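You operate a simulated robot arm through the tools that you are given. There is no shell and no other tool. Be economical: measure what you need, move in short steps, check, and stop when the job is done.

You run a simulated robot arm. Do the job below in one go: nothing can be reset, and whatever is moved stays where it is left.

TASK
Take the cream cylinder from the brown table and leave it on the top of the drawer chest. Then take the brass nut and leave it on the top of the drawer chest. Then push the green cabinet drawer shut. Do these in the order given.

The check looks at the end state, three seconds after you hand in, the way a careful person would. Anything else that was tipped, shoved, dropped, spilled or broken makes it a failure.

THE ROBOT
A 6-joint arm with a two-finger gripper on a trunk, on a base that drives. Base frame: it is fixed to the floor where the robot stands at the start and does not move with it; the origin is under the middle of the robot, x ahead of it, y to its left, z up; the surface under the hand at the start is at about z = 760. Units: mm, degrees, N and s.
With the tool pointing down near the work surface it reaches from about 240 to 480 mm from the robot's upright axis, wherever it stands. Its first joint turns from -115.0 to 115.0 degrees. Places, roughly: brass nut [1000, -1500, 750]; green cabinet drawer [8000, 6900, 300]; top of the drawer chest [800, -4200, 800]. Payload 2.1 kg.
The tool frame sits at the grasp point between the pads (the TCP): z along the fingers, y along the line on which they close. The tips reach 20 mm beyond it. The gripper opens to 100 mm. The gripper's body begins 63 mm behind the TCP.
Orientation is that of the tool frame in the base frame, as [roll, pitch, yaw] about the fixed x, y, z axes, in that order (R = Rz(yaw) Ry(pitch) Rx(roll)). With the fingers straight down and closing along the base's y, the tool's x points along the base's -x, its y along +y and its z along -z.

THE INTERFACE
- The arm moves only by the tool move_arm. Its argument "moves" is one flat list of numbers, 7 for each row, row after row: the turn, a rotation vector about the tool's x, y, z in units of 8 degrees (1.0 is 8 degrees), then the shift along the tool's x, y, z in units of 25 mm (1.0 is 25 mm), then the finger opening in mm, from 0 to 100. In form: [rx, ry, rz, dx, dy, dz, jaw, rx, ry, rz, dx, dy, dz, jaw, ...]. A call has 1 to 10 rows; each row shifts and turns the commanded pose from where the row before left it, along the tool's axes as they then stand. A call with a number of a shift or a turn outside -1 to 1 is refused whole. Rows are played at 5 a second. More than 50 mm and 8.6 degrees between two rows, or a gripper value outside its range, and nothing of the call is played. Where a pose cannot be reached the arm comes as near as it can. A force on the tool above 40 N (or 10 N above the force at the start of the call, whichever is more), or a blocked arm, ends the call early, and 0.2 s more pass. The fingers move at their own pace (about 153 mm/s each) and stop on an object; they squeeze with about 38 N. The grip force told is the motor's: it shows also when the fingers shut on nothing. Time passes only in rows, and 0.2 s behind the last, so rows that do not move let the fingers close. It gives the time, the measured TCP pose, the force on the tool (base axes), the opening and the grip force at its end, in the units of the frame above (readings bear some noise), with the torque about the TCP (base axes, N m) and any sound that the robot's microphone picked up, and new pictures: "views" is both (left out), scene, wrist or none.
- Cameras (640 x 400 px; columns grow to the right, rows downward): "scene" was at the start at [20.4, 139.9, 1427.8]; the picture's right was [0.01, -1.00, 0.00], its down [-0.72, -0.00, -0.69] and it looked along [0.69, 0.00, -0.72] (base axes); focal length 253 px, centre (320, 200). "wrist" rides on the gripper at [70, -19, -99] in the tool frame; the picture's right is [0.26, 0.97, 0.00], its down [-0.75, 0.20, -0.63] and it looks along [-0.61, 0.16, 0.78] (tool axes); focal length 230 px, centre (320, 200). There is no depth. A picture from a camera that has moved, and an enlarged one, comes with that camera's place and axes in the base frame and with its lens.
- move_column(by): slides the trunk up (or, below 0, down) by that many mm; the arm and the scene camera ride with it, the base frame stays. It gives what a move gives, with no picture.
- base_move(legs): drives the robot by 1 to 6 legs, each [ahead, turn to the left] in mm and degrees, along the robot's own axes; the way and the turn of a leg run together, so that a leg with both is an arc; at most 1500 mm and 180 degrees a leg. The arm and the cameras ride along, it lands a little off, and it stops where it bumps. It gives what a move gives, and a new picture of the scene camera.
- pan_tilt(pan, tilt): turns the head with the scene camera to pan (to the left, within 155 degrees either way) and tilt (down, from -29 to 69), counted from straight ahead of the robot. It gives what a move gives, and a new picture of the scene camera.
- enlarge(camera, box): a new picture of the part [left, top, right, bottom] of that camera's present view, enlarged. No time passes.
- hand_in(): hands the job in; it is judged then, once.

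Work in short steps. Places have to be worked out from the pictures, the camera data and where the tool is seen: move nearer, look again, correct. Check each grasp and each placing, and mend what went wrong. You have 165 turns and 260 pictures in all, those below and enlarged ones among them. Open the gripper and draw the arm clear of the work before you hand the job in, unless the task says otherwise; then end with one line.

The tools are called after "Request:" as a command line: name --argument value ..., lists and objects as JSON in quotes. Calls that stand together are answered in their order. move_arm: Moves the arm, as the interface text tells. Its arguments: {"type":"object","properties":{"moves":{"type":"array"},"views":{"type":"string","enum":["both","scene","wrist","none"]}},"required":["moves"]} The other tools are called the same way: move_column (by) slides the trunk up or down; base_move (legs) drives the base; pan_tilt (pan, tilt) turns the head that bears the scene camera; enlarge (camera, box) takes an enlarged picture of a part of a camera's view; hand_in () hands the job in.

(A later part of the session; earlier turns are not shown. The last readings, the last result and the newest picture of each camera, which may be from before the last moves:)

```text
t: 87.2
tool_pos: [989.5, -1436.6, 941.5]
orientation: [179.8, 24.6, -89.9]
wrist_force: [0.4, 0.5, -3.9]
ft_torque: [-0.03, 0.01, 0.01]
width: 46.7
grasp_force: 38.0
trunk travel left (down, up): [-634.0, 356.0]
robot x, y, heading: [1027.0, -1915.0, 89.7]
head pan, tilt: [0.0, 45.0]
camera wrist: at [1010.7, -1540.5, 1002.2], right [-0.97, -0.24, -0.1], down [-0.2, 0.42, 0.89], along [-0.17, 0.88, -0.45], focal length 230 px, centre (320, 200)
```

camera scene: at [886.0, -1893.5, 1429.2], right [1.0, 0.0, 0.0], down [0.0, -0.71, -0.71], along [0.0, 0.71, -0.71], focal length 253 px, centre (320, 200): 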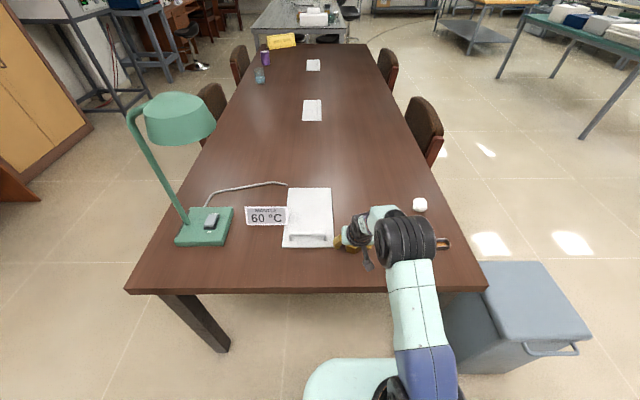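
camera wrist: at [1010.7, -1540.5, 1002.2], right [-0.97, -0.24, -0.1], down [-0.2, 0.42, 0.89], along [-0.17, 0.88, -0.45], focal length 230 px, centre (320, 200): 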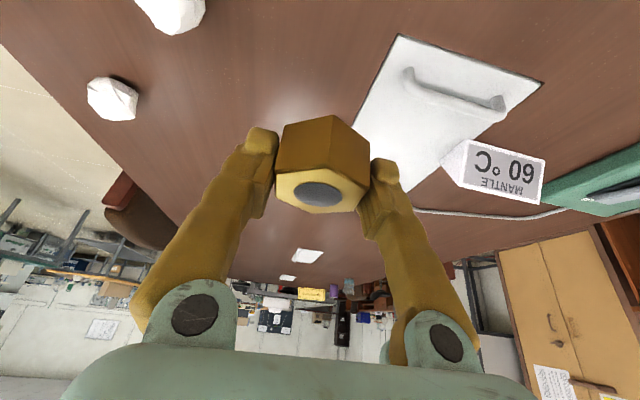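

Nut is held (about 4 N). Backing away and driving to the chest stand-off.

Request:
base_move --legs '[[-650, 0], [0, 158.7], [900, 0], [0, 21.6]]'

Request:
pan_tilt --pan 0 --tilt 60

```text
t: 102.6
tool_pos: [650.2, -3837.7, 941.1]
orientation: [180.0, 24.5, 86.1]
wrist_force: [-0.1, 0.1, -3.7]
ft_torque: [0.01, 0.02, 0.01]
width: 45.8
grasp_force: 38.5
trunk travel left (down, up): [-634.0, 356.0]
robot x, y, heading: [651.0, -3354.8, -94.1]
head pan, tilt: [0.0, 45.0]
camera scene: at [786.6, -3390.0, 1429.2], right [-1.0, 0.07, 0.0], down [0.05, 0.71, -0.71], along [-0.05, -0.7, -0.71], focal length 253 px, centre (320, 200)
```

scene: 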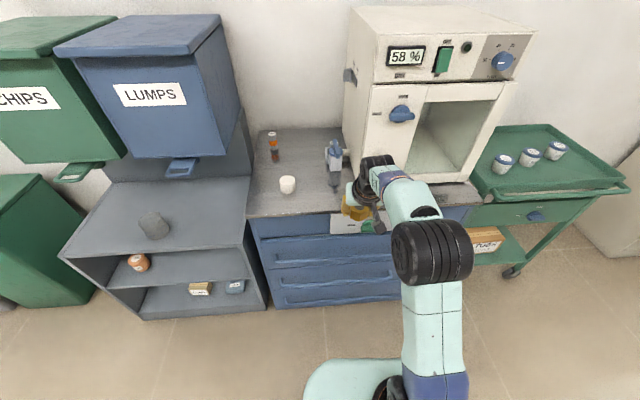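

```text
t: 103.3
tool_pos: [650.1, -3836.0, 941.5]
orientation: [179.8, 24.6, 86.0]
wrist_force: [0.9, 0.0, -4.4]
ft_torque: [0.05, 0.02, 0.01]
width: 45.8
grasp_force: 38.2
trunk travel left (down, up): [-634.0, 356.0]
robot x, y, heading: [650.3, -3355.4, -94.4]
head pan, tilt: [0.0, 60.0]
camera scene: at [787.5, -3375.3, 1409.8], right [-1.0, 0.07, 0.0], down [0.06, 0.86, -0.5], along [-0.04, -0.5, -0.87], focal length 253 px, centre (320, 200)
```

scene: 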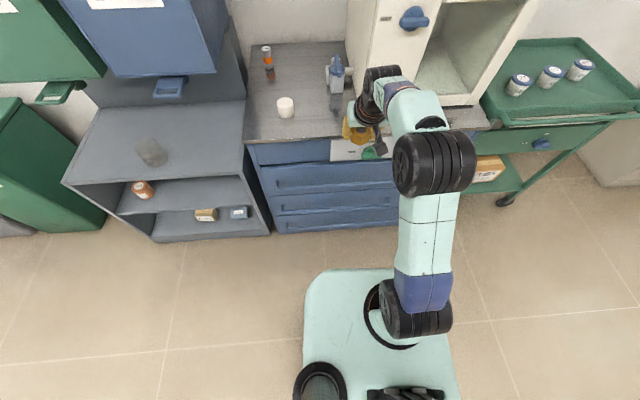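

Cylinder still stands well. Moving to about (700, -3560) heading -90 so the nut goes down at about (735, -4045), between the cylinder and the wash bottle.

Request:
base_move --legs '[[0, 18], [205, 0], [0, -14]]'

```text
t: 106.8
tool_pos: [728.8, -4034.3, 941.2]
orientation: [179.8, 24.7, 89.9]
wrist_force: [-1.1, 0.6, -3.9]
ft_torque: [0.02, -0.01, 0.0]
width: 46.0
grasp_force: 37.7
trunk travel left (down, up): [-634.0, 356.0]
robot x, y, heading: [700.0, -3553.9, -90.1]
head pan, tilt: [0.0, 60.0]
camera scene: at [835.3, -3564.1, 1409.7], right [-1.0, 0.01, 0.0], down [0.01, 0.87, -0.5], along [0.0, -0.5, -0.87], focal length 253 px, centre (320, 200)
```

scene: 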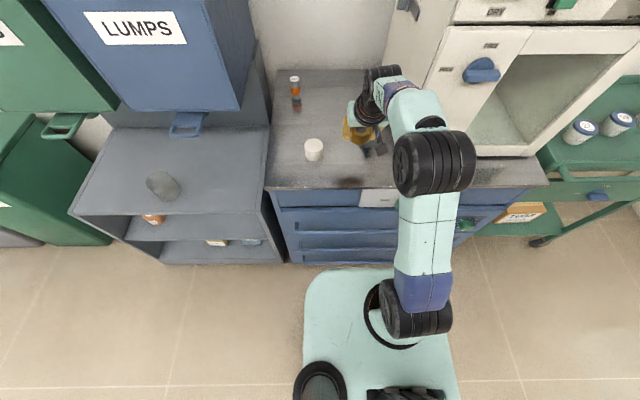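

TCP at (729, -4034). Descending 100 mm to just above contact height, with a look.

Request:
move_arm --moves '[0, 0, 0, -0.33, 0, 0.15, 35, 0, 0, 0, 0.41, 0, 0.91, 35, 0, 0, 0, 0.41, 0, 0.91, 35, 0, 0, 0, 0.41, 0, 0.91, 35, 0, 0, 0, 0.37, 0, 0.81, 35, 0, 0, 0, 0, 0, 0, 35]'

```text
t: 108.2
tool_pos: [729.9, -4046.4, 844.8]
orientation: [179.8, 24.7, 89.9]
wrist_force: [-0.1, -2.0, 3.7]
ft_torque: [0.07, 0.2, 0.06]
width: 45.9
grasp_force: 38.1
trunk travel left (down, up): [-634.0, 356.0]
robot x, y, heading: [695.5, -3554.7, -90.4]
head pan, tilt: [0.0, 60.0]
camera scene: at [835.2, -3563.3, 1409.9], right [-1.0, 0.01, 0.0], down [0.01, 0.87, -0.5], along [0.0, -0.5, -0.87], focal length 253 px, centre (320, 200)
camera wrist: at [712.9, -3941.1, 904.7], right [0.97, 0.23, -0.11], down [0.2, -0.42, 0.89], along [0.16, -0.88, -0.45], focal length 230 px, centre (320, 200)
```

scene: 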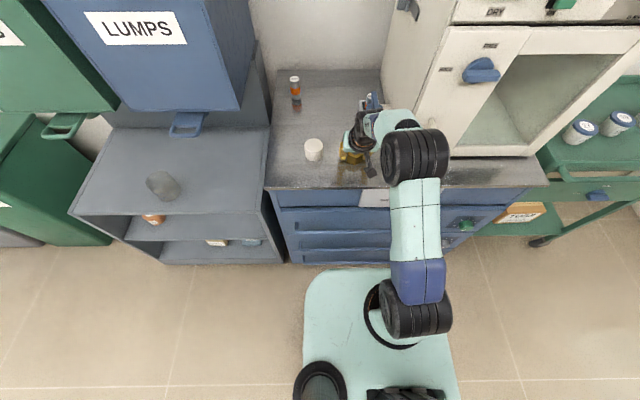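
wrist: 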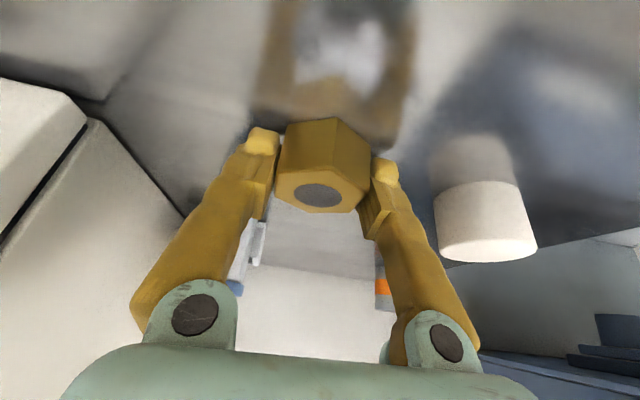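

Force changed from -4 to +4 N: the nut seems to be just touching. I'll press two millimetres more to confirm.

Request:
move_arm --moves '[0, 0, 0, 0.016, 0, 0.036, 35, 0, 0, 0, 0.016, 0, 0.036, 35, 0, 0, 0, 0, 0, 0, 35]' --views "none"

Request:
enlarge --camera "wrist" --box '[240, 80, 420, 230]'

```text
t: 109.0
tool_pos: [730.4, -4045.5, 843.6]
orientation: [179.9, 24.9, 90.0]
wrist_force: [2.4, -7.2, 17.7]
ft_torque: [0.02, 0.39, 0.13]
width: 45.6
grasp_force: 38.0
trunk travel left (down, up): [-634.0, 356.0]
robot x, y, heading: [696.4, -3556.1, -90.5]
head pan, tilt: [0.0, 60.0]
```

```text
2.67 times, centred on (330, 155) of wrist
camera zoom: at [712.7, -3939.7, 904.0], right [0.97, 0.23, -0.11], down [0.2, -0.42, 0.89], along [0.16, -0.88, -0.45], focal length 614 px, centre (293, 320)
```

zoom: 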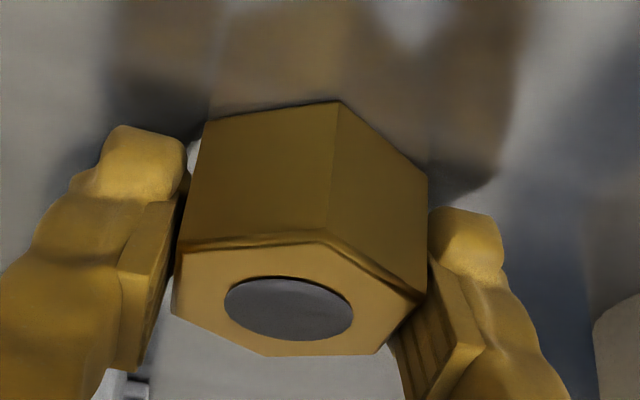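

Solid contact (≈22 N). Easing up 1 mm and opening gently.

Request:
move_arm --moves '[0, 0, 0, -0.016, 0, -0.036, 35, 0, 0, 0, 0, 0, 0, 35, 0, 0, 0, 0, 0, 0, 55, 0, 0, 0, 0, 0, 0, 70, 0, 0, 0, 0, 0, 0, 75, 0, 0, 0, 0, 0, 0, 75]' --views "wrist"

```text
t: 110.4
tool_pos: [729.1, -4042.8, 843.5]
orientation: [179.8, 24.6, 89.9]
wrist_force: [0.0, 0.3, 0.1]
ft_torque: [0.0, 0.0, -0.02]
width: 75.0
grasp_force: 0.1
trunk travel left (down, up): [-634.0, 356.0]
robot x, y, heading: [696.3, -3555.3, -90.0]
head pan, tilt: [0.0, 60.0]
camera wrist: at [712.1, -3939.2, 903.6], right [0.97, 0.23, -0.11], down [0.2, -0.42, 0.89], along [0.16, -0.88, -0.45], focal length 230 px, centre (320, 200)
```

wrist: 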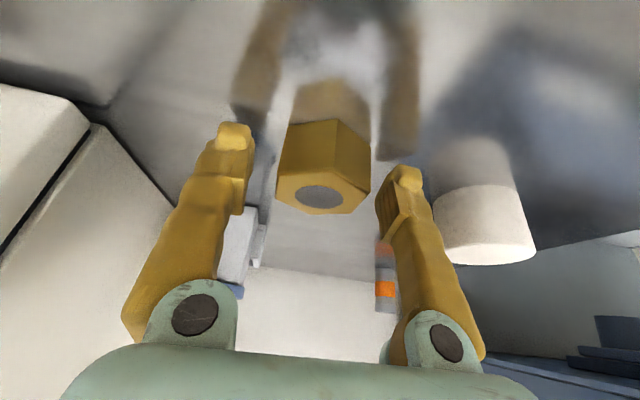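

Nut released and standing upright. Withdrawing.

Request:
move_arm --moves '[0, 0, 0, 0, 0, -0.4, 75, 0, 0, 0, 0, 0, -0.8, 75, 0, 0, 0, 0, 0, -1, 75, 0, 0, 0, 0, 0, -1, 75, 0, 0, 0, 0, 0, -1, 75, 0, 0, 0, 0, 0, -1, 75, 0, 0, 0, 0, 0, 0, 75]' --views "wrist"

Request:
base_move --legs '[[-900, 0]]'

Request:
pan_tilt --pan 0 --tilt 35

Request:
enlarge --camera "scene" --box '[220, 100, 460, 250]'

```text
t: 112.0
tool_pos: [727.7, -3989.0, 961.0]
orientation: [179.9, 24.5, 89.9]
wrist_force: [0.0, -0.3, -0.4]
ft_torque: [0.03, 0.02, 0.07]
width: 75.2
grasp_force: 0.0
trunk travel left (down, up): [-634.0, 356.0]
robot x, y, heading: [694.1, -3555.2, -90.4]
head pan, tilt: [0.0, 60.0]
camera wrist: at [711.1, -3884.0, 1021.8], right [0.97, 0.23, -0.11], down [0.2, -0.42, 0.89], along [0.16, -0.88, -0.45], focal length 230 px, centre (320, 200)
```

wrist: 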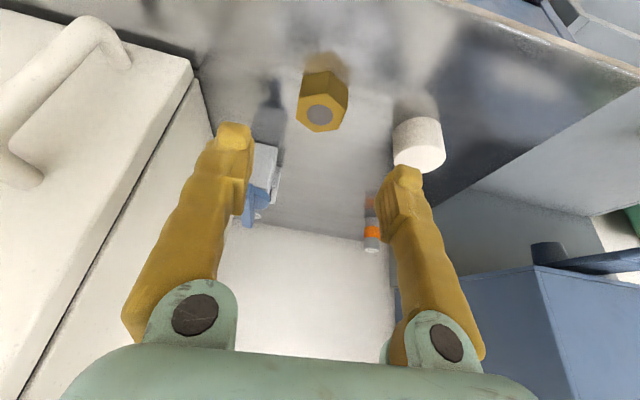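

```text
t: 116.8
tool_pos: [733.5, -3076.9, 960.7]
orientation: [179.7, 24.6, 91.4]
wrist_force: [0.2, -0.8, 0.7]
ft_torque: [0.02, 0.01, 0.0]
width: 75.0
grasp_force: 0.1
trunk travel left (down, up): [-634.0, 356.0]
robot x, y, heading: [692.7, -2648.3, -89.1]
head pan, tilt: [0.0, 60.0]
camera scene: at [830.8, -2648.8, 1409.7], right [-1.0, -0.02, 0.0], down [-0.01, 0.87, -0.5], along [0.01, -0.5, -0.87], focal length 253 px, centre (320, 200)
```

scene: 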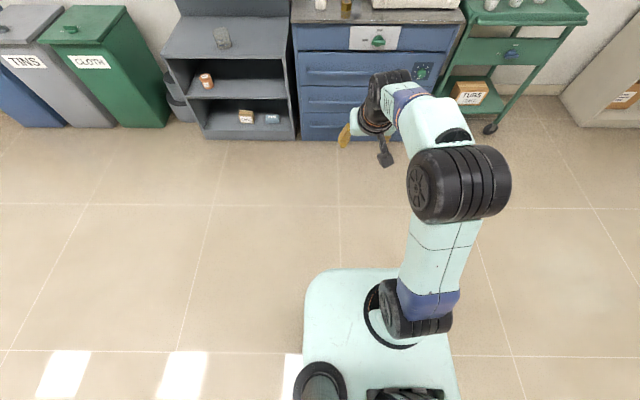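

```text
t: 117.7
tool_pos: [733.4, -3077.3, 961.0]
orientation: [179.8, 24.7, 91.2]
wrist_force: [0.9, -1.1, 0.5]
ft_torque: [0.0, -0.02, -0.03]
width: 74.8
grasp_force: 0.1
trunk travel left (down, up): [-634.0, 356.0]
robot x, y, heading: [690.3, -2645.4, -89.2]
head pan, tilt: [0.0, 35.0]
camera scene: at [831.2, -2670.5, 1444.0], right [-1.0, -0.02, 0.0], down [-0.01, 0.57, -0.82], along [0.01, -0.82, -0.57], focal length 253 px, centre (320, 200)
```

scene: 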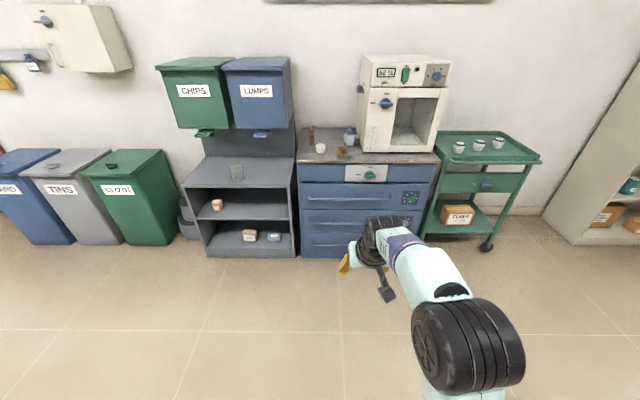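

```text
2.67 times, centred on (340, 175) of scene
camera zoom: at [831.2, -2670.5, 1444.0], right [-1.0, -0.02, 0.0], down [-0.01, 0.57, -0.82], along [0.01, -0.82, -0.57], focal length 675 px, centre (267, 267)
```

zoom: 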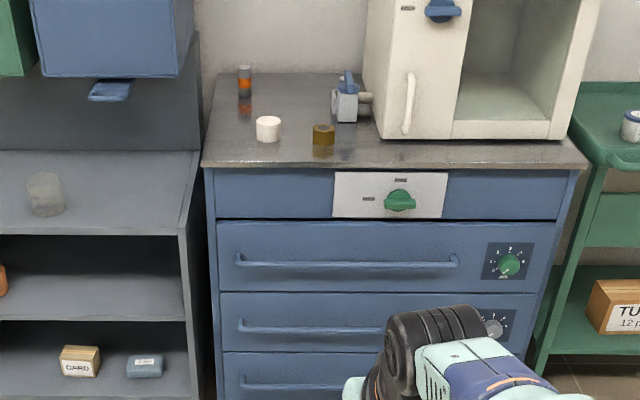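

Both items stand well on the chest. Now the drawer at (8000, 6900): I'll survey the route to the +x side.

Request:
pan_tilt --pan 90 --tilt 12

Request:
pan_tilt --pan 135 --tilt 12

```text
t: 119.3
tool_pos: [733.6, -3075.6, 961.5]
orientation: [179.9, 24.5, 91.4]
wrist_force: [0.0, -0.4, 0.4]
ft_torque: [0.04, 0.04, 0.01]
width: 75.0
grasp_force: 0.0
trunk travel left (down, up): [-634.0, 356.0]
robot x, y, heading: [692.2, -2644.0, -88.7]
head pan, tilt: [90.0, 12.0]
camera scene: at [922.9, -2580.9, 1480.9], right [0.02, -1.0, 0.0], down [-0.21, 0.0, -0.98], along [0.98, 0.02, -0.21], focal length 253 px, centre (320, 200)
```

scene: 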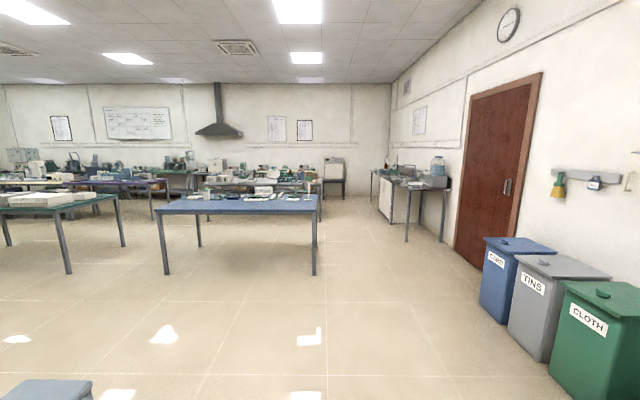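

```text
t: 120.4
tool_pos: [734.2, -3077.8, 960.9]
orientation: [179.9, 24.6, 91.3]
wrist_force: [1.0, 0.6, -0.5]
ft_torque: [0.03, 0.04, 0.0]
width: 75.3
grasp_force: 0.1
trunk travel left (down, up): [-634.0, 356.0]
robot x, y, heading: [691.9, -2644.9, -89.1]
head pan, tilt: [135.0, 12.0]
camera scene: at [894.6, -2515.4, 1480.9], right [0.72, -0.7, 0.0], down [-0.14, -0.15, -0.98], along [0.68, 0.7, -0.21], focal length 253 px, centre (320, 200)
```

scene: 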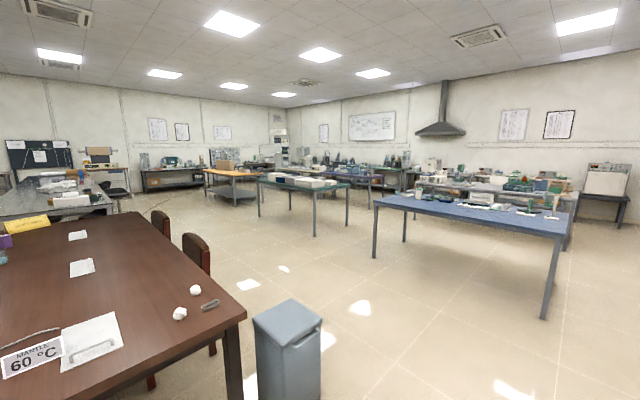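

There's an aisle at x≈2650 between the brown table and the blue/green tables, then a gap at y≈2830 between the green and orange tables. Driving the first part.

Request:
base_move --legs '[[0, 89], [1000, 0], [960, 0], [0, 90]]'

Request:
pan_tilt --pan 0 --tilt 18

```text
t: 137.9
tool_pos: [2630.1, -2270.5, 960.9]
orientation: [179.7, 24.6, -89.8]
wrist_force: [-0.2, 0.3, -0.3]
ft_torque: [-0.02, -0.01, 0.0]
width: 74.9
grasp_force: 0.0
trunk travel left (down, up): [-634.0, 356.0]
robot x, y, heading: [2665.6, -2704.2, 90.1]
head pan, tilt: [135.0, 12.0]
camera scene: at [2460.0, -2829.5, 1480.9], right [-0.71, 0.71, 0.0], down [0.15, 0.15, -0.98], along [-0.69, -0.69, -0.21], focal length 253 px, centre (320, 200)
```

scene: 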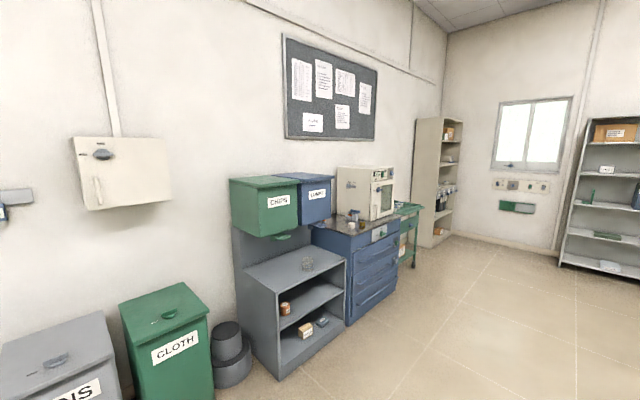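

```text
t: 140.1
tool_pos: [2629.8, -2269.4, 960.6]
orientation: [179.7, 24.5, -89.7]
wrist_force: [0.3, -0.2, 0.0]
ft_torque: [0.0, 0.02, -0.01]
width: 75.0
grasp_force: 0.0
trunk travel left (down, up): [-634.0, 356.0]
robot x, y, heading: [2667.6, -2704.4, 90.0]
head pan, tilt: [0.0, 18.0]
camera scene: at [2525.8, -2670.2, 1471.1], right [1.0, 0.0, 0.0], down [0.0, -0.31, -0.95], along [0.0, 0.95, -0.31], focal length 253 px, centre (320, 200)
```

scene: 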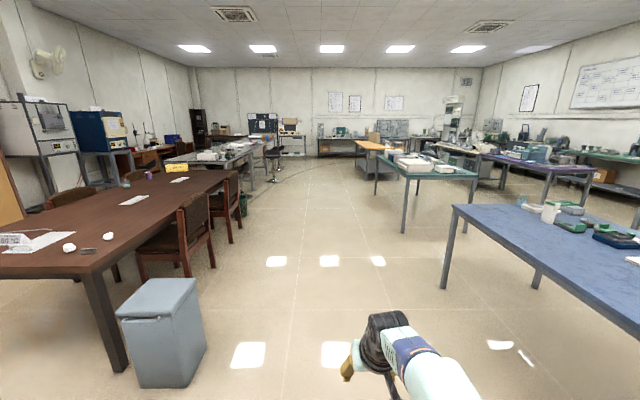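

Aisle clear. Driving 4300 mm along it, then a look.

Request:
base_move --legs '[[1450, 0], [1450, 0], [1400, 0]]'

Request:
pan_tilt --pan -50 --tilt 15

```text
t: 160.7
tool_pos: [2505.2, 2037.1, 961.2]
orientation: [179.8, 24.6, -85.9]
wrist_force: [0.2, 0.1, -0.3]
ft_torque: [-0.02, -0.02, -0.02]
width: 75.0
grasp_force: 0.0
trunk travel left (down, up): [-634.0, 356.0]
robot x, y, heading: [2565.3, 1606.0, 93.7]
head pan, tilt: [0.0, 18.0]
camera scene: at [2427.0, 1631.1, 1471.1], right [1.0, 0.06, 0.0], down [0.02, -0.31, -0.95], along [-0.06, 0.95, -0.31], focal length 253 px, centre (320, 200)
```

scene: 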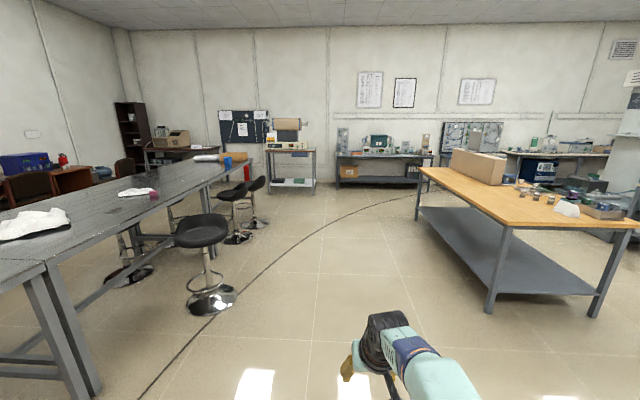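

```text
t: 161.9
tool_pos: [2504.5, 2037.0, 961.4]
orientation: [179.9, 24.6, -86.0]
wrist_force: [0.0, 0.1, -0.1]
ft_torque: [0.0, -0.01, 0.01]
width: 74.9
grasp_force: 0.0
trunk travel left (down, up): [-634.0, 356.0]
robot x, y, heading: [2569.9, 1606.1, 93.5]
head pan, tilt: [-50.0, 15.0]
camera scene: at [2500.5, 1602.5, 1476.0], right [0.69, -0.72, 0.0], down [-0.19, -0.18, -0.97], along [0.7, 0.67, -0.26], focal length 253 px, centre (320, 200)
```

scene: 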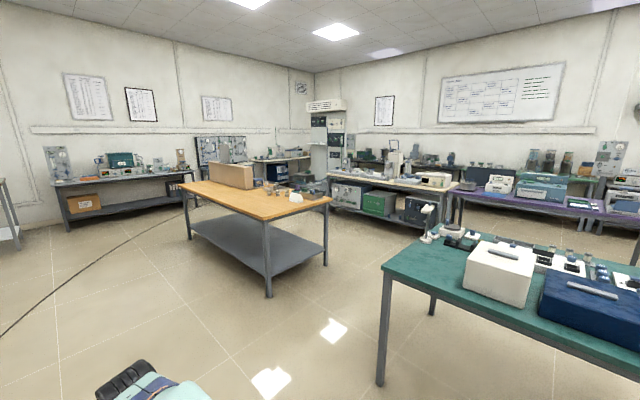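

Enlarging the corner where the drawer should appear, near pixel (320, 172).

Request:
enlarge --camera "scene" --box '[230, 80, 470, 230]'

```text
2.67 times, centred on (350, 155) of scene
camera zoom: at [2500.5, 1602.5, 1476.0], right [0.69, -0.72, 0.0], down [-0.19, -0.18, -0.97], along [0.7, 0.67, -0.26], focal length 675 px, centre (240, 320)
```

zoom: 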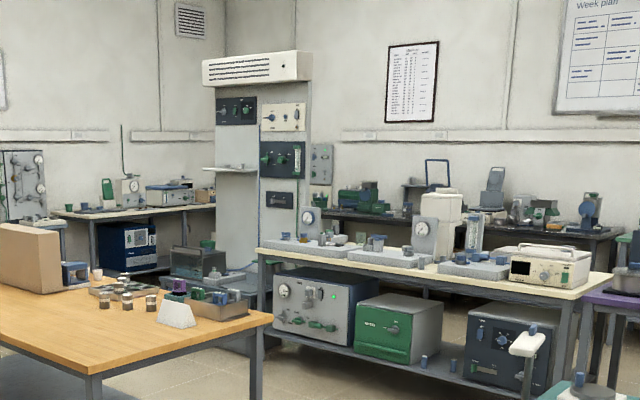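

The drawer isn't visible yet. I'll go to the gap between the green and orange tables (y≈2760) and look along it.

Request:
base_move --legs '[[0, -4], [1150, 0], [0, -89.6]]'

Request:
pan_tilt --pan 0 --tilt 20

```text
t: 172.1
tool_pos: [3013.9, 2828.2, 960.2]
orientation: [179.8, 24.5, -179.1]
wrist_force: [0.0, 0.4, -0.7]
ft_torque: [-0.01, -0.02, 0.02]
width: 75.2
grasp_force: 0.0
trunk travel left (down, up): [-634.0, 356.0]
robot x, y, heading: [2581.9, 2786.0, 0.3]
head pan, tilt: [-50.0, 15.0]
camera scene: at [2579.7, 2856.0, 1476.1], right [-0.76, -0.65, 0.0], down [-0.17, 0.2, -0.97], along [0.63, -0.73, -0.26], focal length 253 px, centre (320, 200)
```

scene: 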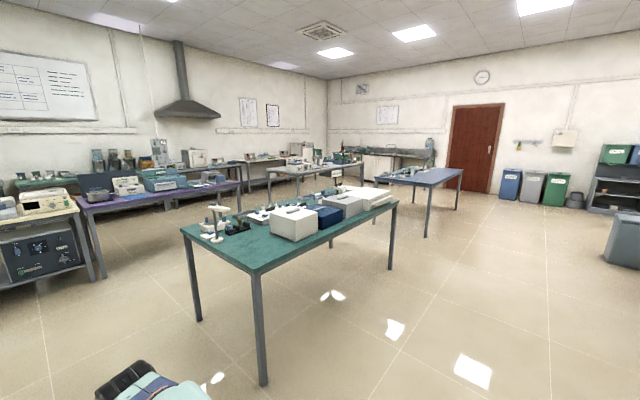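

```text
t: 173.3
tool_pos: [3013.9, 2828.6, 961.5]
orientation: [179.8, 24.6, -179.0]
wrist_force: [-0.2, 0.4, -0.5]
ft_torque: [0.02, 0.01, -0.06]
width: 75.1
grasp_force: 0.1
trunk travel left (down, up): [-634.0, 356.0]
robot x, y, heading: [2581.8, 2786.8, 0.9]
head pan, tilt: [0.0, 20.0]
camera scene: at [2612.0, 2927.8, 1467.9], right [0.01, -1.0, 0.0], down [-0.34, 0.0, -0.94], along [0.94, 0.01, -0.34], focal length 253 px, centre (320, 200)
```

scene: 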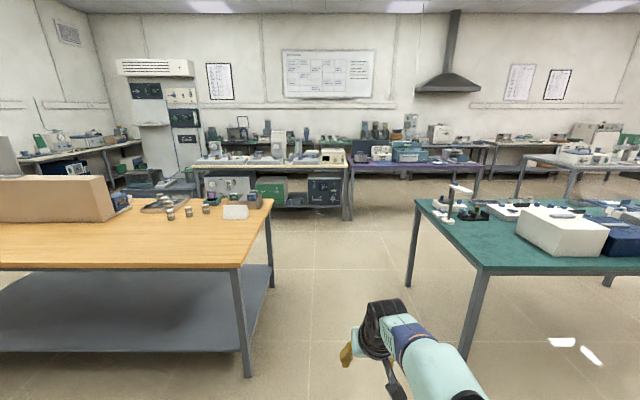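

Gap and the corridor beyond (x≈4430–5850) look clear. Driving through to x≈5130.

Request:
base_move --legs '[[0, -1.8], [1300, 0], [1250, 0], [0, 60]]'

Request:
pan_tilt --pan 0 --tilt 15

```text
t: 188.7
tool_pos: [5301.8, 3175.8, 961.1]
orientation: [179.9, 24.6, -118.5]
wrist_force: [-0.1, 0.6, -0.1]
ft_torque: [0.01, 0.0, -0.01]
width: 75.1
grasp_force: 0.1
trunk travel left (down, up): [-634.0, 356.0]
robot x, y, heading: [5122.7, 2776.3, 61.2]
head pan, tilt: [0.0, 20.0]
camera scene: at [5017.1, 2875.2, 1467.9], right [0.88, -0.48, 0.0], down [-0.16, -0.3, -0.94], along [0.45, 0.82, -0.34], focal length 253 px, centre (320, 200)
```

scene: 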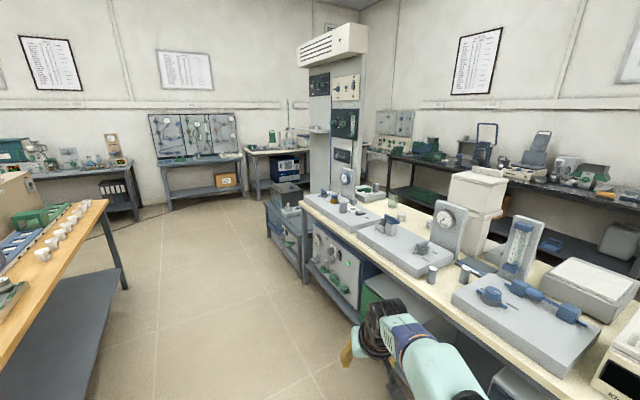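

```text
t: 189.4
tool_pos: [5301.0, 3175.3, 961.7]
orientation: [179.8, 24.7, -118.5]
wrist_force: [0.2, 0.2, -0.1]
ft_torque: [-0.02, -0.01, -0.02]
width: 75.0
grasp_force: 0.0
trunk travel left (down, up): [-634.0, 356.0]
robot x, y, heading: [5122.5, 2777.0, 61.4]
head pan, tilt: [0.0, 15.0]
camera scene: at [5017.3, 2875.5, 1476.0], right [0.88, -0.48, 0.0], down [-0.12, -0.23, -0.97], along [0.47, 0.85, -0.26], focal length 253 px, centre (320, 200)
```

scene: 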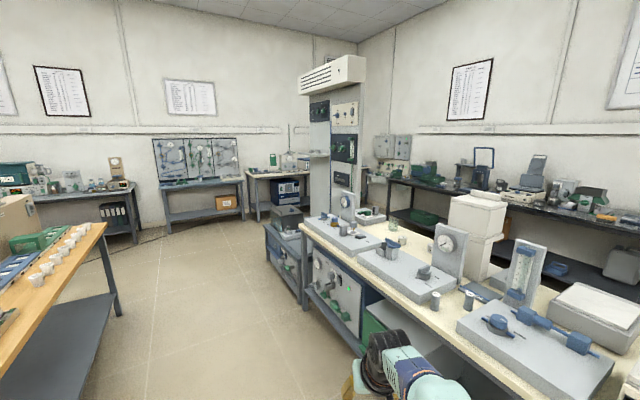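

Corridor clear. Going up to y≈5900 and looking right.

Request:
base_move --legs '[[0, 28], [1500, 0], [1400, 0]]'

Request:
pan_tilt --pan -75 --tilt 18

```text
t: 204.6
tool_pos: [5131.4, 6073.6, 959.9]
orientation: [179.9, 24.6, -92.4]
wrist_force: [-0.3, -0.1, -0.5]
ft_torque: [0.01, 0.01, -0.01]
width: 75.0
grasp_force: 0.1
trunk travel left (down, up): [-634.0, 356.0]
robot x, y, heading: [5146.0, 5641.3, 87.2]
head pan, tilt: [0.0, 15.0]
camera scene: at [5007.2, 5680.3, 1476.0], right [1.0, -0.05, 0.0], down [-0.01, -0.26, -0.97], along [0.05, 0.96, -0.26], focal length 253 px, centre (320, 200)
```

scene: 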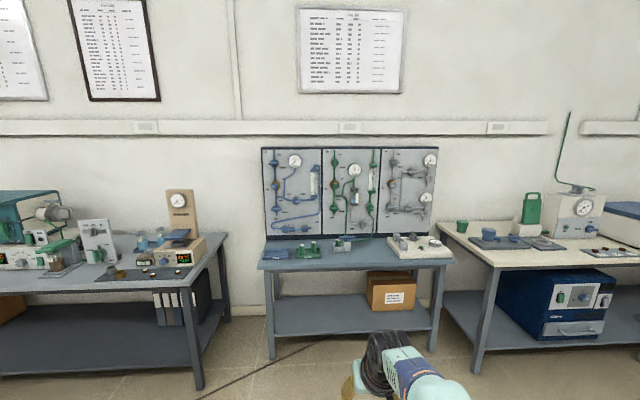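

```text
t: 206.1
tool_pos: [5130.7, 6073.1, 960.8]
orientation: [179.9, 24.6, -92.5]
wrist_force: [0.4, -0.5, -0.2]
ft_torque: [0.02, -0.02, 0.0]
width: 74.9
grasp_force: 0.0
trunk travel left (down, up): [-634.0, 356.0]
robot x, y, heading: [5144.3, 5639.6, 87.2]
head pan, tilt: [-75.0, 18.0]
camera scene: at [5093.8, 5606.7, 1471.2], right [0.21, -0.98, 0.0], down [-0.3, -0.07, -0.95], along [0.93, 0.2, -0.31], focal length 253 px, centre (320, 200)
```

scene: 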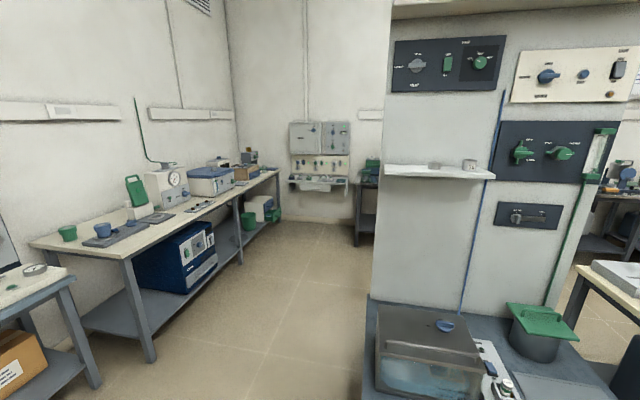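

The drawer should be near pixel (270, 211): there's something green at the bench's far end. Enlarging.

Request:
enlarge --camera "scene" --box '[210, 150, 330, 250]'

```text
4.00 times, centred on (270, 200) of scene
camera zoom: at [5093.8, 5606.7, 1471.2], right [0.21, -0.98, 0.0], down [-0.3, -0.07, -0.95], along [0.93, 0.2, -0.31], focal length 1013 px, centre (520, 200)
```

zoom: 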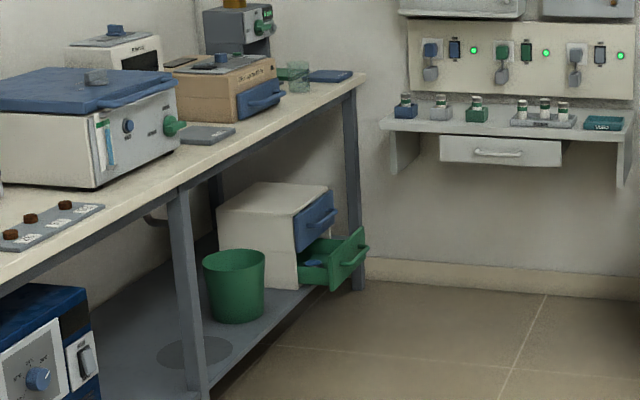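

The white cabinet sits on the bench's lower shelf; its green drawer is pulled out toward -y at about (7950, 6760), so I must push it +y. The corridor between panel stand and bench is y≈5650–6880; I'll drive to y≈6250 and turn to +x.

Request:
base_move --legs '[[600, 0], [0, -87]]'

Request:
pan_tilt --pan 0 --tilt 20

```text
t: 213.2
tool_pos: [5606.4, 6271.3, 960.6]
orientation: [179.9, 24.6, -179.8]
wrist_force: [-0.4, 0.1, -1.3]
ft_torque: [0.02, 0.04, 0.0]
width: 74.6
grasp_force: 0.2
trunk travel left (down, up): [-634.0, 356.0]
robot x, y, heading: [5171.8, 6237.5, 0.3]
head pan, tilt: [-75.0, 18.0]
camera scene: at [5137.7, 6286.8, 1471.2], right [-0.97, -0.26, 0.0], down [-0.08, 0.3, -0.95], along [0.24, -0.92, -0.31], focal length 253 px, centre (320, 200)
```

scene: 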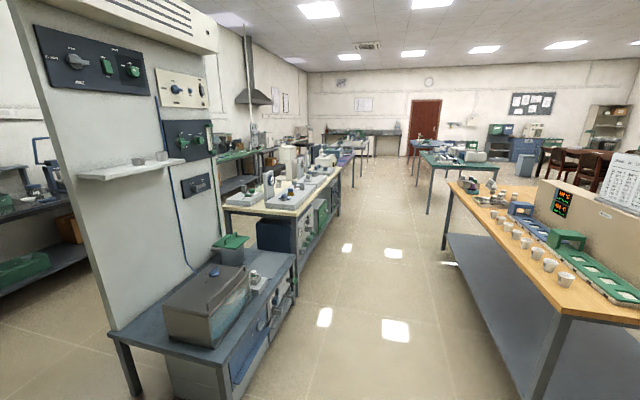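

```text
t: 214.7
tool_pos: [5606.8, 6271.9, 961.1]
orientation: [179.9, 24.5, -179.8]
wrist_force: [0.5, -0.9, 0.1]
ft_torque: [0.0, -0.03, -0.05]
width: 75.1
grasp_force: 0.1
trunk travel left (down, up): [-634.0, 356.0]
robot x, y, heading: [5173.0, 6235.4, -0.2]
head pan, tilt: [0.0, 20.0]
camera scene: at [5206.8, 6376.7, 1467.9], right [0.0, -1.0, 0.0], down [-0.34, 0.0, -0.94], along [0.94, 0.0, -0.34], focal length 253 px, centre (320, 200)
```

scene: 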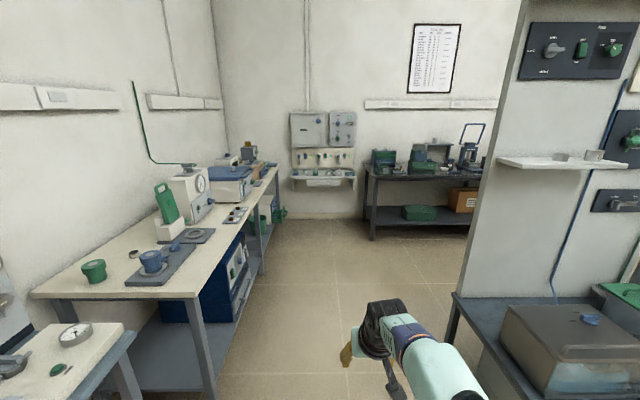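

Corridor is clear; heading a touch left and driving 2000 mm, then look at the drawer.

Request:
base_move --legs '[[0, 1.5], [1000, 0], [1000, 0]]'

Request:
pan_tilt --pan 35 --tilt 40

```text
t: 225.0
tool_pos: [7609.7, 6314.2, 962.0]
orientation: [179.9, 24.5, -179.7]
wrist_force: [0.1, -0.3, -0.5]
ft_torque: [0.01, 0.01, -0.01]
width: 75.0
grasp_force: 0.0
trunk travel left (down, up): [-634.0, 356.0]
robot x, y, heading: [7176.7, 6274.3, 0.0]
head pan, tilt: [0.0, 20.0]
camera scene: at [7210.1, 6418.0, 1467.9], right [0.0, -1.0, 0.0], down [-0.34, 0.0, -0.94], along [0.94, 0.0, -0.34], focal length 253 px, centre (320, 200)
```

scene: 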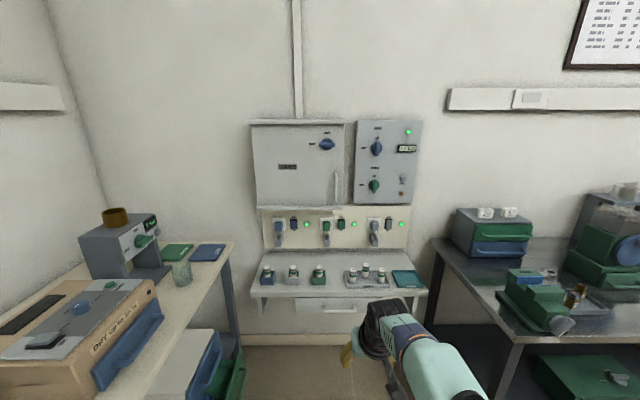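

```text
t: 226.0
tool_pos: [7610.4, 6313.8, 960.9]
orientation: [179.9, 24.7, -179.6]
wrist_force: [-0.3, -0.2, -1.0]
ft_torque: [-0.01, 0.02, -0.01]
width: 75.0
grasp_force: 0.0
trunk travel left (down, up): [-634.0, 356.0]
robot x, y, heading: [7177.6, 6273.5, -0.1]
head pan, tilt: [35.0, 40.0]
camera scene: at [7186.6, 6466.6, 1436.5], right [0.57, -0.82, 0.0], down [-0.53, -0.37, -0.77], along [0.63, 0.44, -0.64], focal length 253 px, centre (320, 200)
```

scene: 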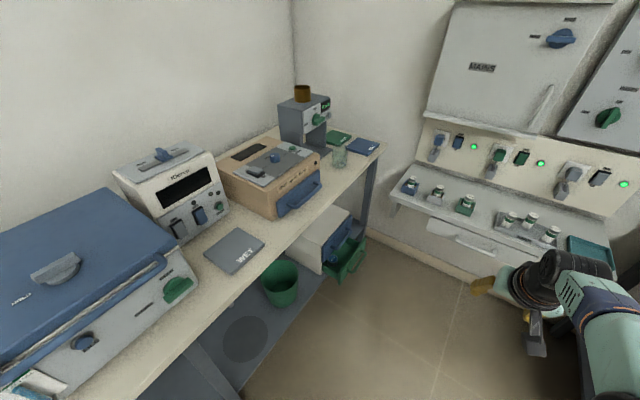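

Enlarging the drawer to measure it.

Request:
enlarge --camera "scene" --box '[280, 190, 400, 290]'

```text
4.00 times, centred on (340, 240) of scene
camera zoom: at [7186.6, 6466.6, 1436.5], right [0.57, -0.82, 0.0], down [-0.53, -0.37, -0.77], along [0.63, 0.44, -0.64], focal length 1013 px, centre (240, 40)
```

zoom: 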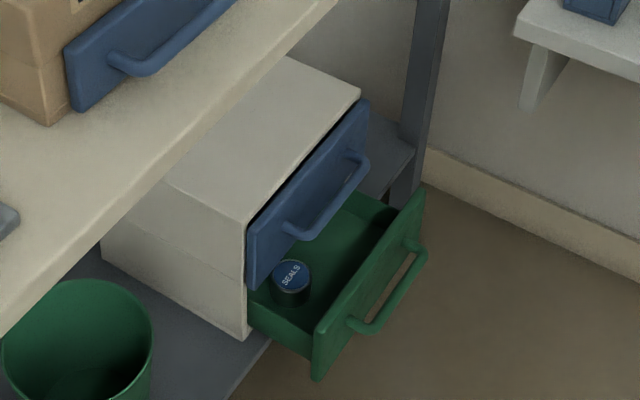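

The drawer front spans x≈7862–8148, z≈210–331 at y≈6815, is about 110 mm open, and has a jar inside, so I'll push gently. I'll work with the robot heading +x and the arm swung left, so first I'll retract the arm and close the fingers.

Request:
move_arm --moves '[0, 0, 0, 0.91, 0, -0.41, 30, 0, 0, 0, 0.91, 0, -0.41, 0, 0, 0, 0, 0.91, 0, -0.41, 0, 0, 0, 0, 0.91, 0, -0.41, 0, 0, 0, 0, 0.91, 0, -0.41, 0, -0.247, 0, -0.542, 0, 1, 0, 0, -0.247, 0, -0.542, 0, 1, 0, 0, -0.247, 0, -0.542, 0, 1, 0, 0, -0.247, 0, -0.542, 0, 1, 0, 0, -0.247, 0, -0.542, 0, 1, 0, 0]' --views "none"

```text
t: 228.2
tool_pos: [7462.4, 6437.9, 962.6]
orientation: [180.0, 24.6, -155.8]
wrist_force: [-0.5, -0.6, 0.2]
ft_torque: [-0.02, 0.01, -0.03]
width: 0.0
grasp_force: 29.6
trunk travel left (down, up): [-634.0, 356.0]
robot x, y, heading: [7174.8, 6277.7, -0.1]
head pan, tilt: [35.0, 40.0]
```

Swinging works. Continuing left.

Request:
move_arm --moves '[-0.247, 0, -0.542, 0, 1, 0, 0, -0.247, 0, -0.542, 0, 1, 0, 0, -0.247, 0, -0.542, 0, 1, 0, 0, -0.247, 0, -0.542, 0, 1, 0, 0, -0.247, 0, -0.542, 0, 1, 0, 0, -0.247, 0, -0.542, 0, 1, 0, 0, -0.247, 0, -0.542, 0, 1, 0, 0, -0.247, 0, -0.542, 0, 1, 0, 0, -0.247, 0, -0.542, 0, 1, 0, 0, -0.247, 0, -0.542, 0, 1, 0, 0]' --views "none"

Request:
move_arm --moves '[-0.247, 0, -0.542, 0, 1, 0, 0, -0.247, 0, -0.542, 0, 1, 0, 0, -0.247, 0, -0.542, 0, 1, 0, 0, -0.165, 0, -0.36, 0, 0.8, 0, 0, 0, 0, 0, 0, 0, 0, 0]' --views "scene"

```text
t: 230.4
tool_pos: [7288.9, 6607.6, 960.9]
orientation: [-179.9, 24.7, -108.0]
wrist_force: [-0.9, -0.3, -0.2]
ft_torque: [0.03, 0.02, 0.01]
width: 0.1
grasp_force: 29.5
trunk travel left (down, up): [-634.0, 356.0]
robot x, y, heading: [7176.2, 6282.1, 0.0]
head pan, tilt: [35.0, 40.0]
```

```text
t: 231.6
tool_pos: [7197.6, 6625.5, 961.6]
orientation: [-179.8, 24.7, -90.6]
wrist_force: [-0.2, -0.2, 0.3]
ft_torque: [0.0, -0.01, 0.01]
width: 0.0
grasp_force: 29.6
trunk travel left (down, up): [-634.0, 356.0]
robot x, y, heading: [7176.2, 6278.2, 0.1]
head pan, tilt: [35.0, 40.0]
camera scene: at [7186.7, 6466.8, 1436.5], right [0.57, -0.82, 0.0], down [-0.53, -0.37, -0.77], along [0.63, 0.44, -0.64], focal length 253 px, centre (320, 200)
```

scene: 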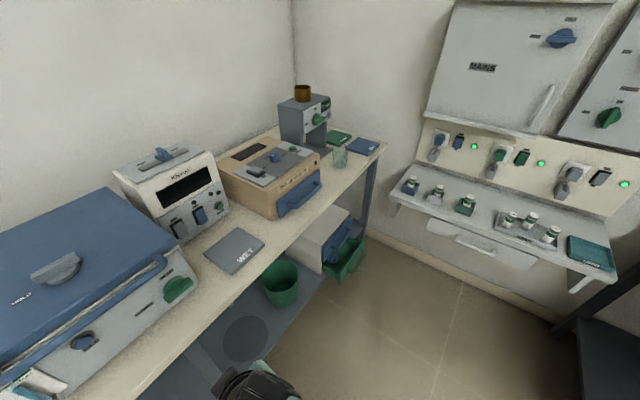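

The arm now points left. The wall shelf's front edge is near x≈8090, so I'll keep the robot at x≈7866 and shift the hand forward. Driving 690 mm.

Request:
base_move --legs '[[400, 0], [285, 0]]'

Request:
pan_tilt --pan 60 --tilt 55

Request:
pan_tilt --pan 0 --tilt 60

```text
t: 235.7
tool_pos: [7890.7, 6619.7, 960.6]
orientation: [-179.9, 24.5, -91.3]
wrist_force: [0.0, 0.4, 0.3]
ft_torque: [0.0, 0.01, 0.02]
width: 0.3
grasp_force: 29.7
trunk travel left (down, up): [-634.0, 356.0]
robot x, y, heading: [7865.8, 6273.8, -0.9]
head pan, tilt: [35.0, 40.0]
camera scene: at [7877.5, 6462.0, 1436.5], right [0.56, -0.83, 0.0], down [-0.53, -0.36, -0.77], along [0.63, 0.43, -0.64], focal length 253 px, centre (320, 200)
```

scene: 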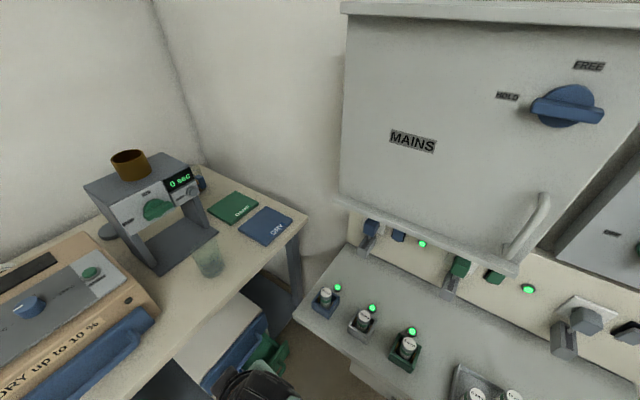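

```text
t: 236.6
tool_pos: [7890.5, 6618.3, 961.5]
orientation: [-179.9, 24.7, -91.3]
wrist_force: [0.0, -0.7, -0.3]
ft_torque: [0.02, 0.06, 0.0]
width: 0.0
grasp_force: 29.1
trunk travel left (down, up): [-634.0, 356.0]
robot x, y, heading: [7863.7, 6277.2, -0.5]
head pan, tilt: [60.0, 55.0]
camera scene: at [7843.8, 6476.0, 1415.8], right [0.86, -0.51, 0.0], down [-0.42, -0.7, -0.57], along [0.29, 0.49, -0.82], focal length 253 px, centre (320, 200)
```

scene: 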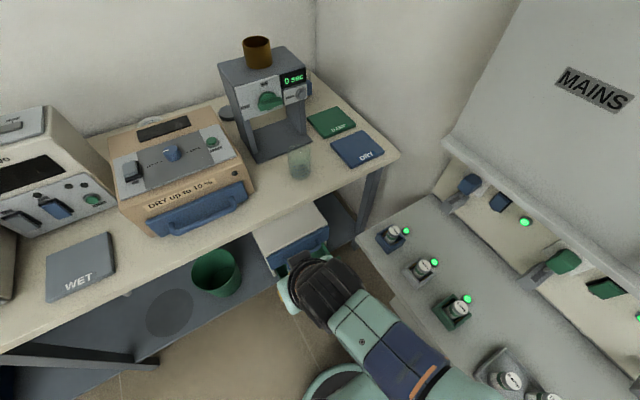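

```text
t: 237.9
tool_pos: [7889.0, 6619.7, 960.7]
orientation: [-179.9, 24.6, -91.4]
wrist_force: [-0.5, 0.5, -0.3]
ft_torque: [0.03, 0.01, 0.0]
width: 0.2
grasp_force: 29.4
trunk travel left (down, up): [-634.0, 356.0]
robot x, y, heading: [7863.6, 6275.4, -0.6]
head pan, tilt: [0.0, 60.0]
camera scene: at [7873.5, 6413.4, 1409.7], right [-0.01, -1.0, 0.0], down [-0.87, 0.01, -0.5], along [0.5, -0.01, -0.87], focal length 253 px, centre (320, 200)
```

scene: 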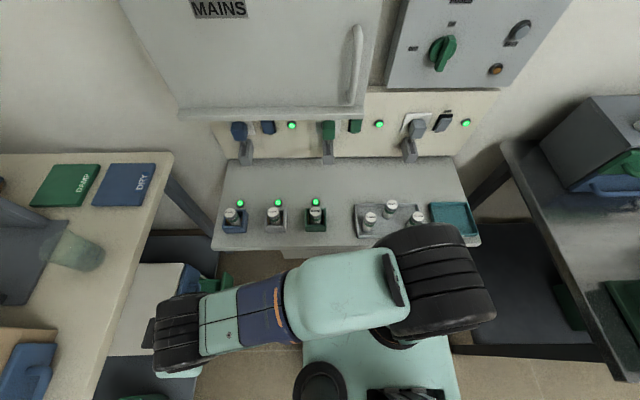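

The shoulder would pass close to the wall shelf when lowered, so I'll back up 70 mm first. Then I'll lower the trunk in stages.

Request:
base_move --legs '[[-70, 0.6]]'

Request:
move_column --by -250

Request:
pan_tilt --pan 55 --tilt 45

```text
t: 238.9
tool_pos: [7820.7, 6620.4, 961.5]
orientation: [179.9, 24.7, -90.9]
wrist_force: [-0.4, -0.3, 0.6]
ft_torque: [0.0, -0.02, 0.03]
width: 0.0
grasp_force: 28.9
trunk travel left (down, up): [-634.0, 356.0]
robot x, y, heading: [7794.4, 6271.8, -0.3]
head pan, tilt: [0.0, 60.0]
camera scene: at [7807.3, 6413.9, 1409.7], right [0.0, -1.0, 0.0], down [-0.87, 0.0, -0.5], along [0.5, 0.0, -0.87], focal length 253 px, centre (320, 200)
```

scene: 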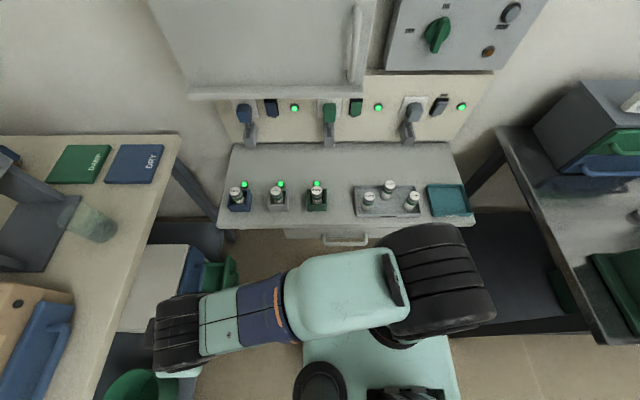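

```text
t: 241.5
tool_pos: [7818.4, 6619.1, 712.0]
orientation: [-179.9, 24.7, -90.7]
wrist_force: [0.1, -0.2, 0.8]
ft_torque: [0.0, -0.02, -0.02]
width: 0.1
grasp_force: 29.6
trunk travel left (down, up): [-384.0, 606.0]
robot x, y, heading: [7794.1, 6273.1, -0.1]
head pan, tilt: [0.0, 60.0]
```

```text
t: 242.7
tool_pos: [7817.8, 6619.3, 711.6]
orientation: [-180.0, 24.7, -90.8]
wrist_force: [-0.3, 0.3, 0.1]
ft_torque: [-0.02, -0.02, 0.0]
width: 0.0
grasp_force: 29.9
trunk travel left (down, up): [-384.0, 606.0]
robot x, y, heading: [7794.2, 6279.8, -0.1]
head pan, tilt: [55.0, 45.0]
camera scene: at [7783.7, 6480.5, 1179.2], right [0.82, -0.58, 0.0], down [-0.41, -0.58, -0.71], along [0.41, 0.58, -0.71], focal length 253 px, centre (320, 200)
```

scene: 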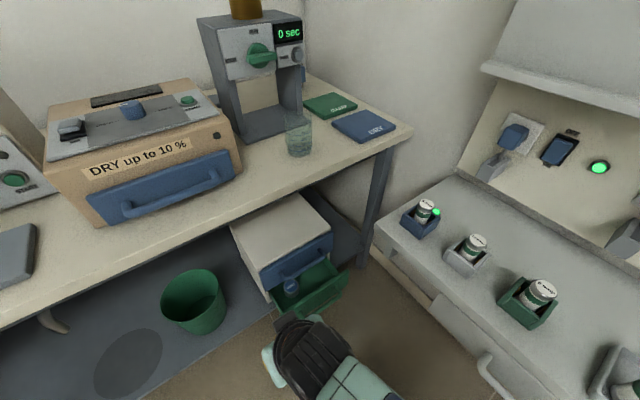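

Measurements agree (drawer front y≈6812). Lowering another 290 mm.

Request:
move_column --by -290

Request:
pan_tilt --pan 55 --tilt 50

```text
t: 245.7
tool_pos: [7818.4, 6618.9, 421.7]
orientation: [-179.7, 24.7, -90.8]
wrist_force: [0.0, 0.3, -0.3]
ft_torque: [0.02, -0.02, 0.0]
width: 0.0
grasp_force: 29.2
trunk travel left (down, up): [-94.0, 896.0]
robot x, y, heading: [7795.6, 6273.7, -0.2]
head pan, tilt: [55.0, 45.0]
```

```text
t: 246.3
tool_pos: [7817.7, 6619.7, 421.4]
orientation: [-179.8, 24.6, -90.8]
wrist_force: [-0.5, -0.3, 0.3]
ft_torque: [-0.01, 0.01, -0.03]
width: 0.0
grasp_force: 29.5
trunk travel left (down, up): [-94.0, 896.0]
robot x, y, heading: [7793.5, 6273.7, -0.3]
head pan, tilt: [55.0, 50.0]
camera scene: at [7781.2, 6477.0, 882.3], right [0.82, -0.58, 0.0], down [-0.44, -0.63, -0.64], along [0.37, 0.53, -0.77], focal length 253 px, centre (320, 200)
```

scene: 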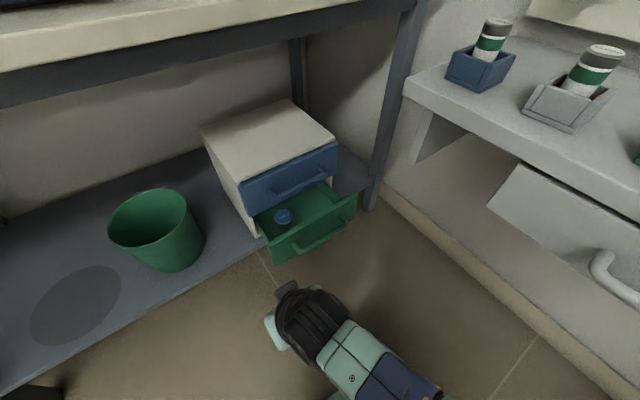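

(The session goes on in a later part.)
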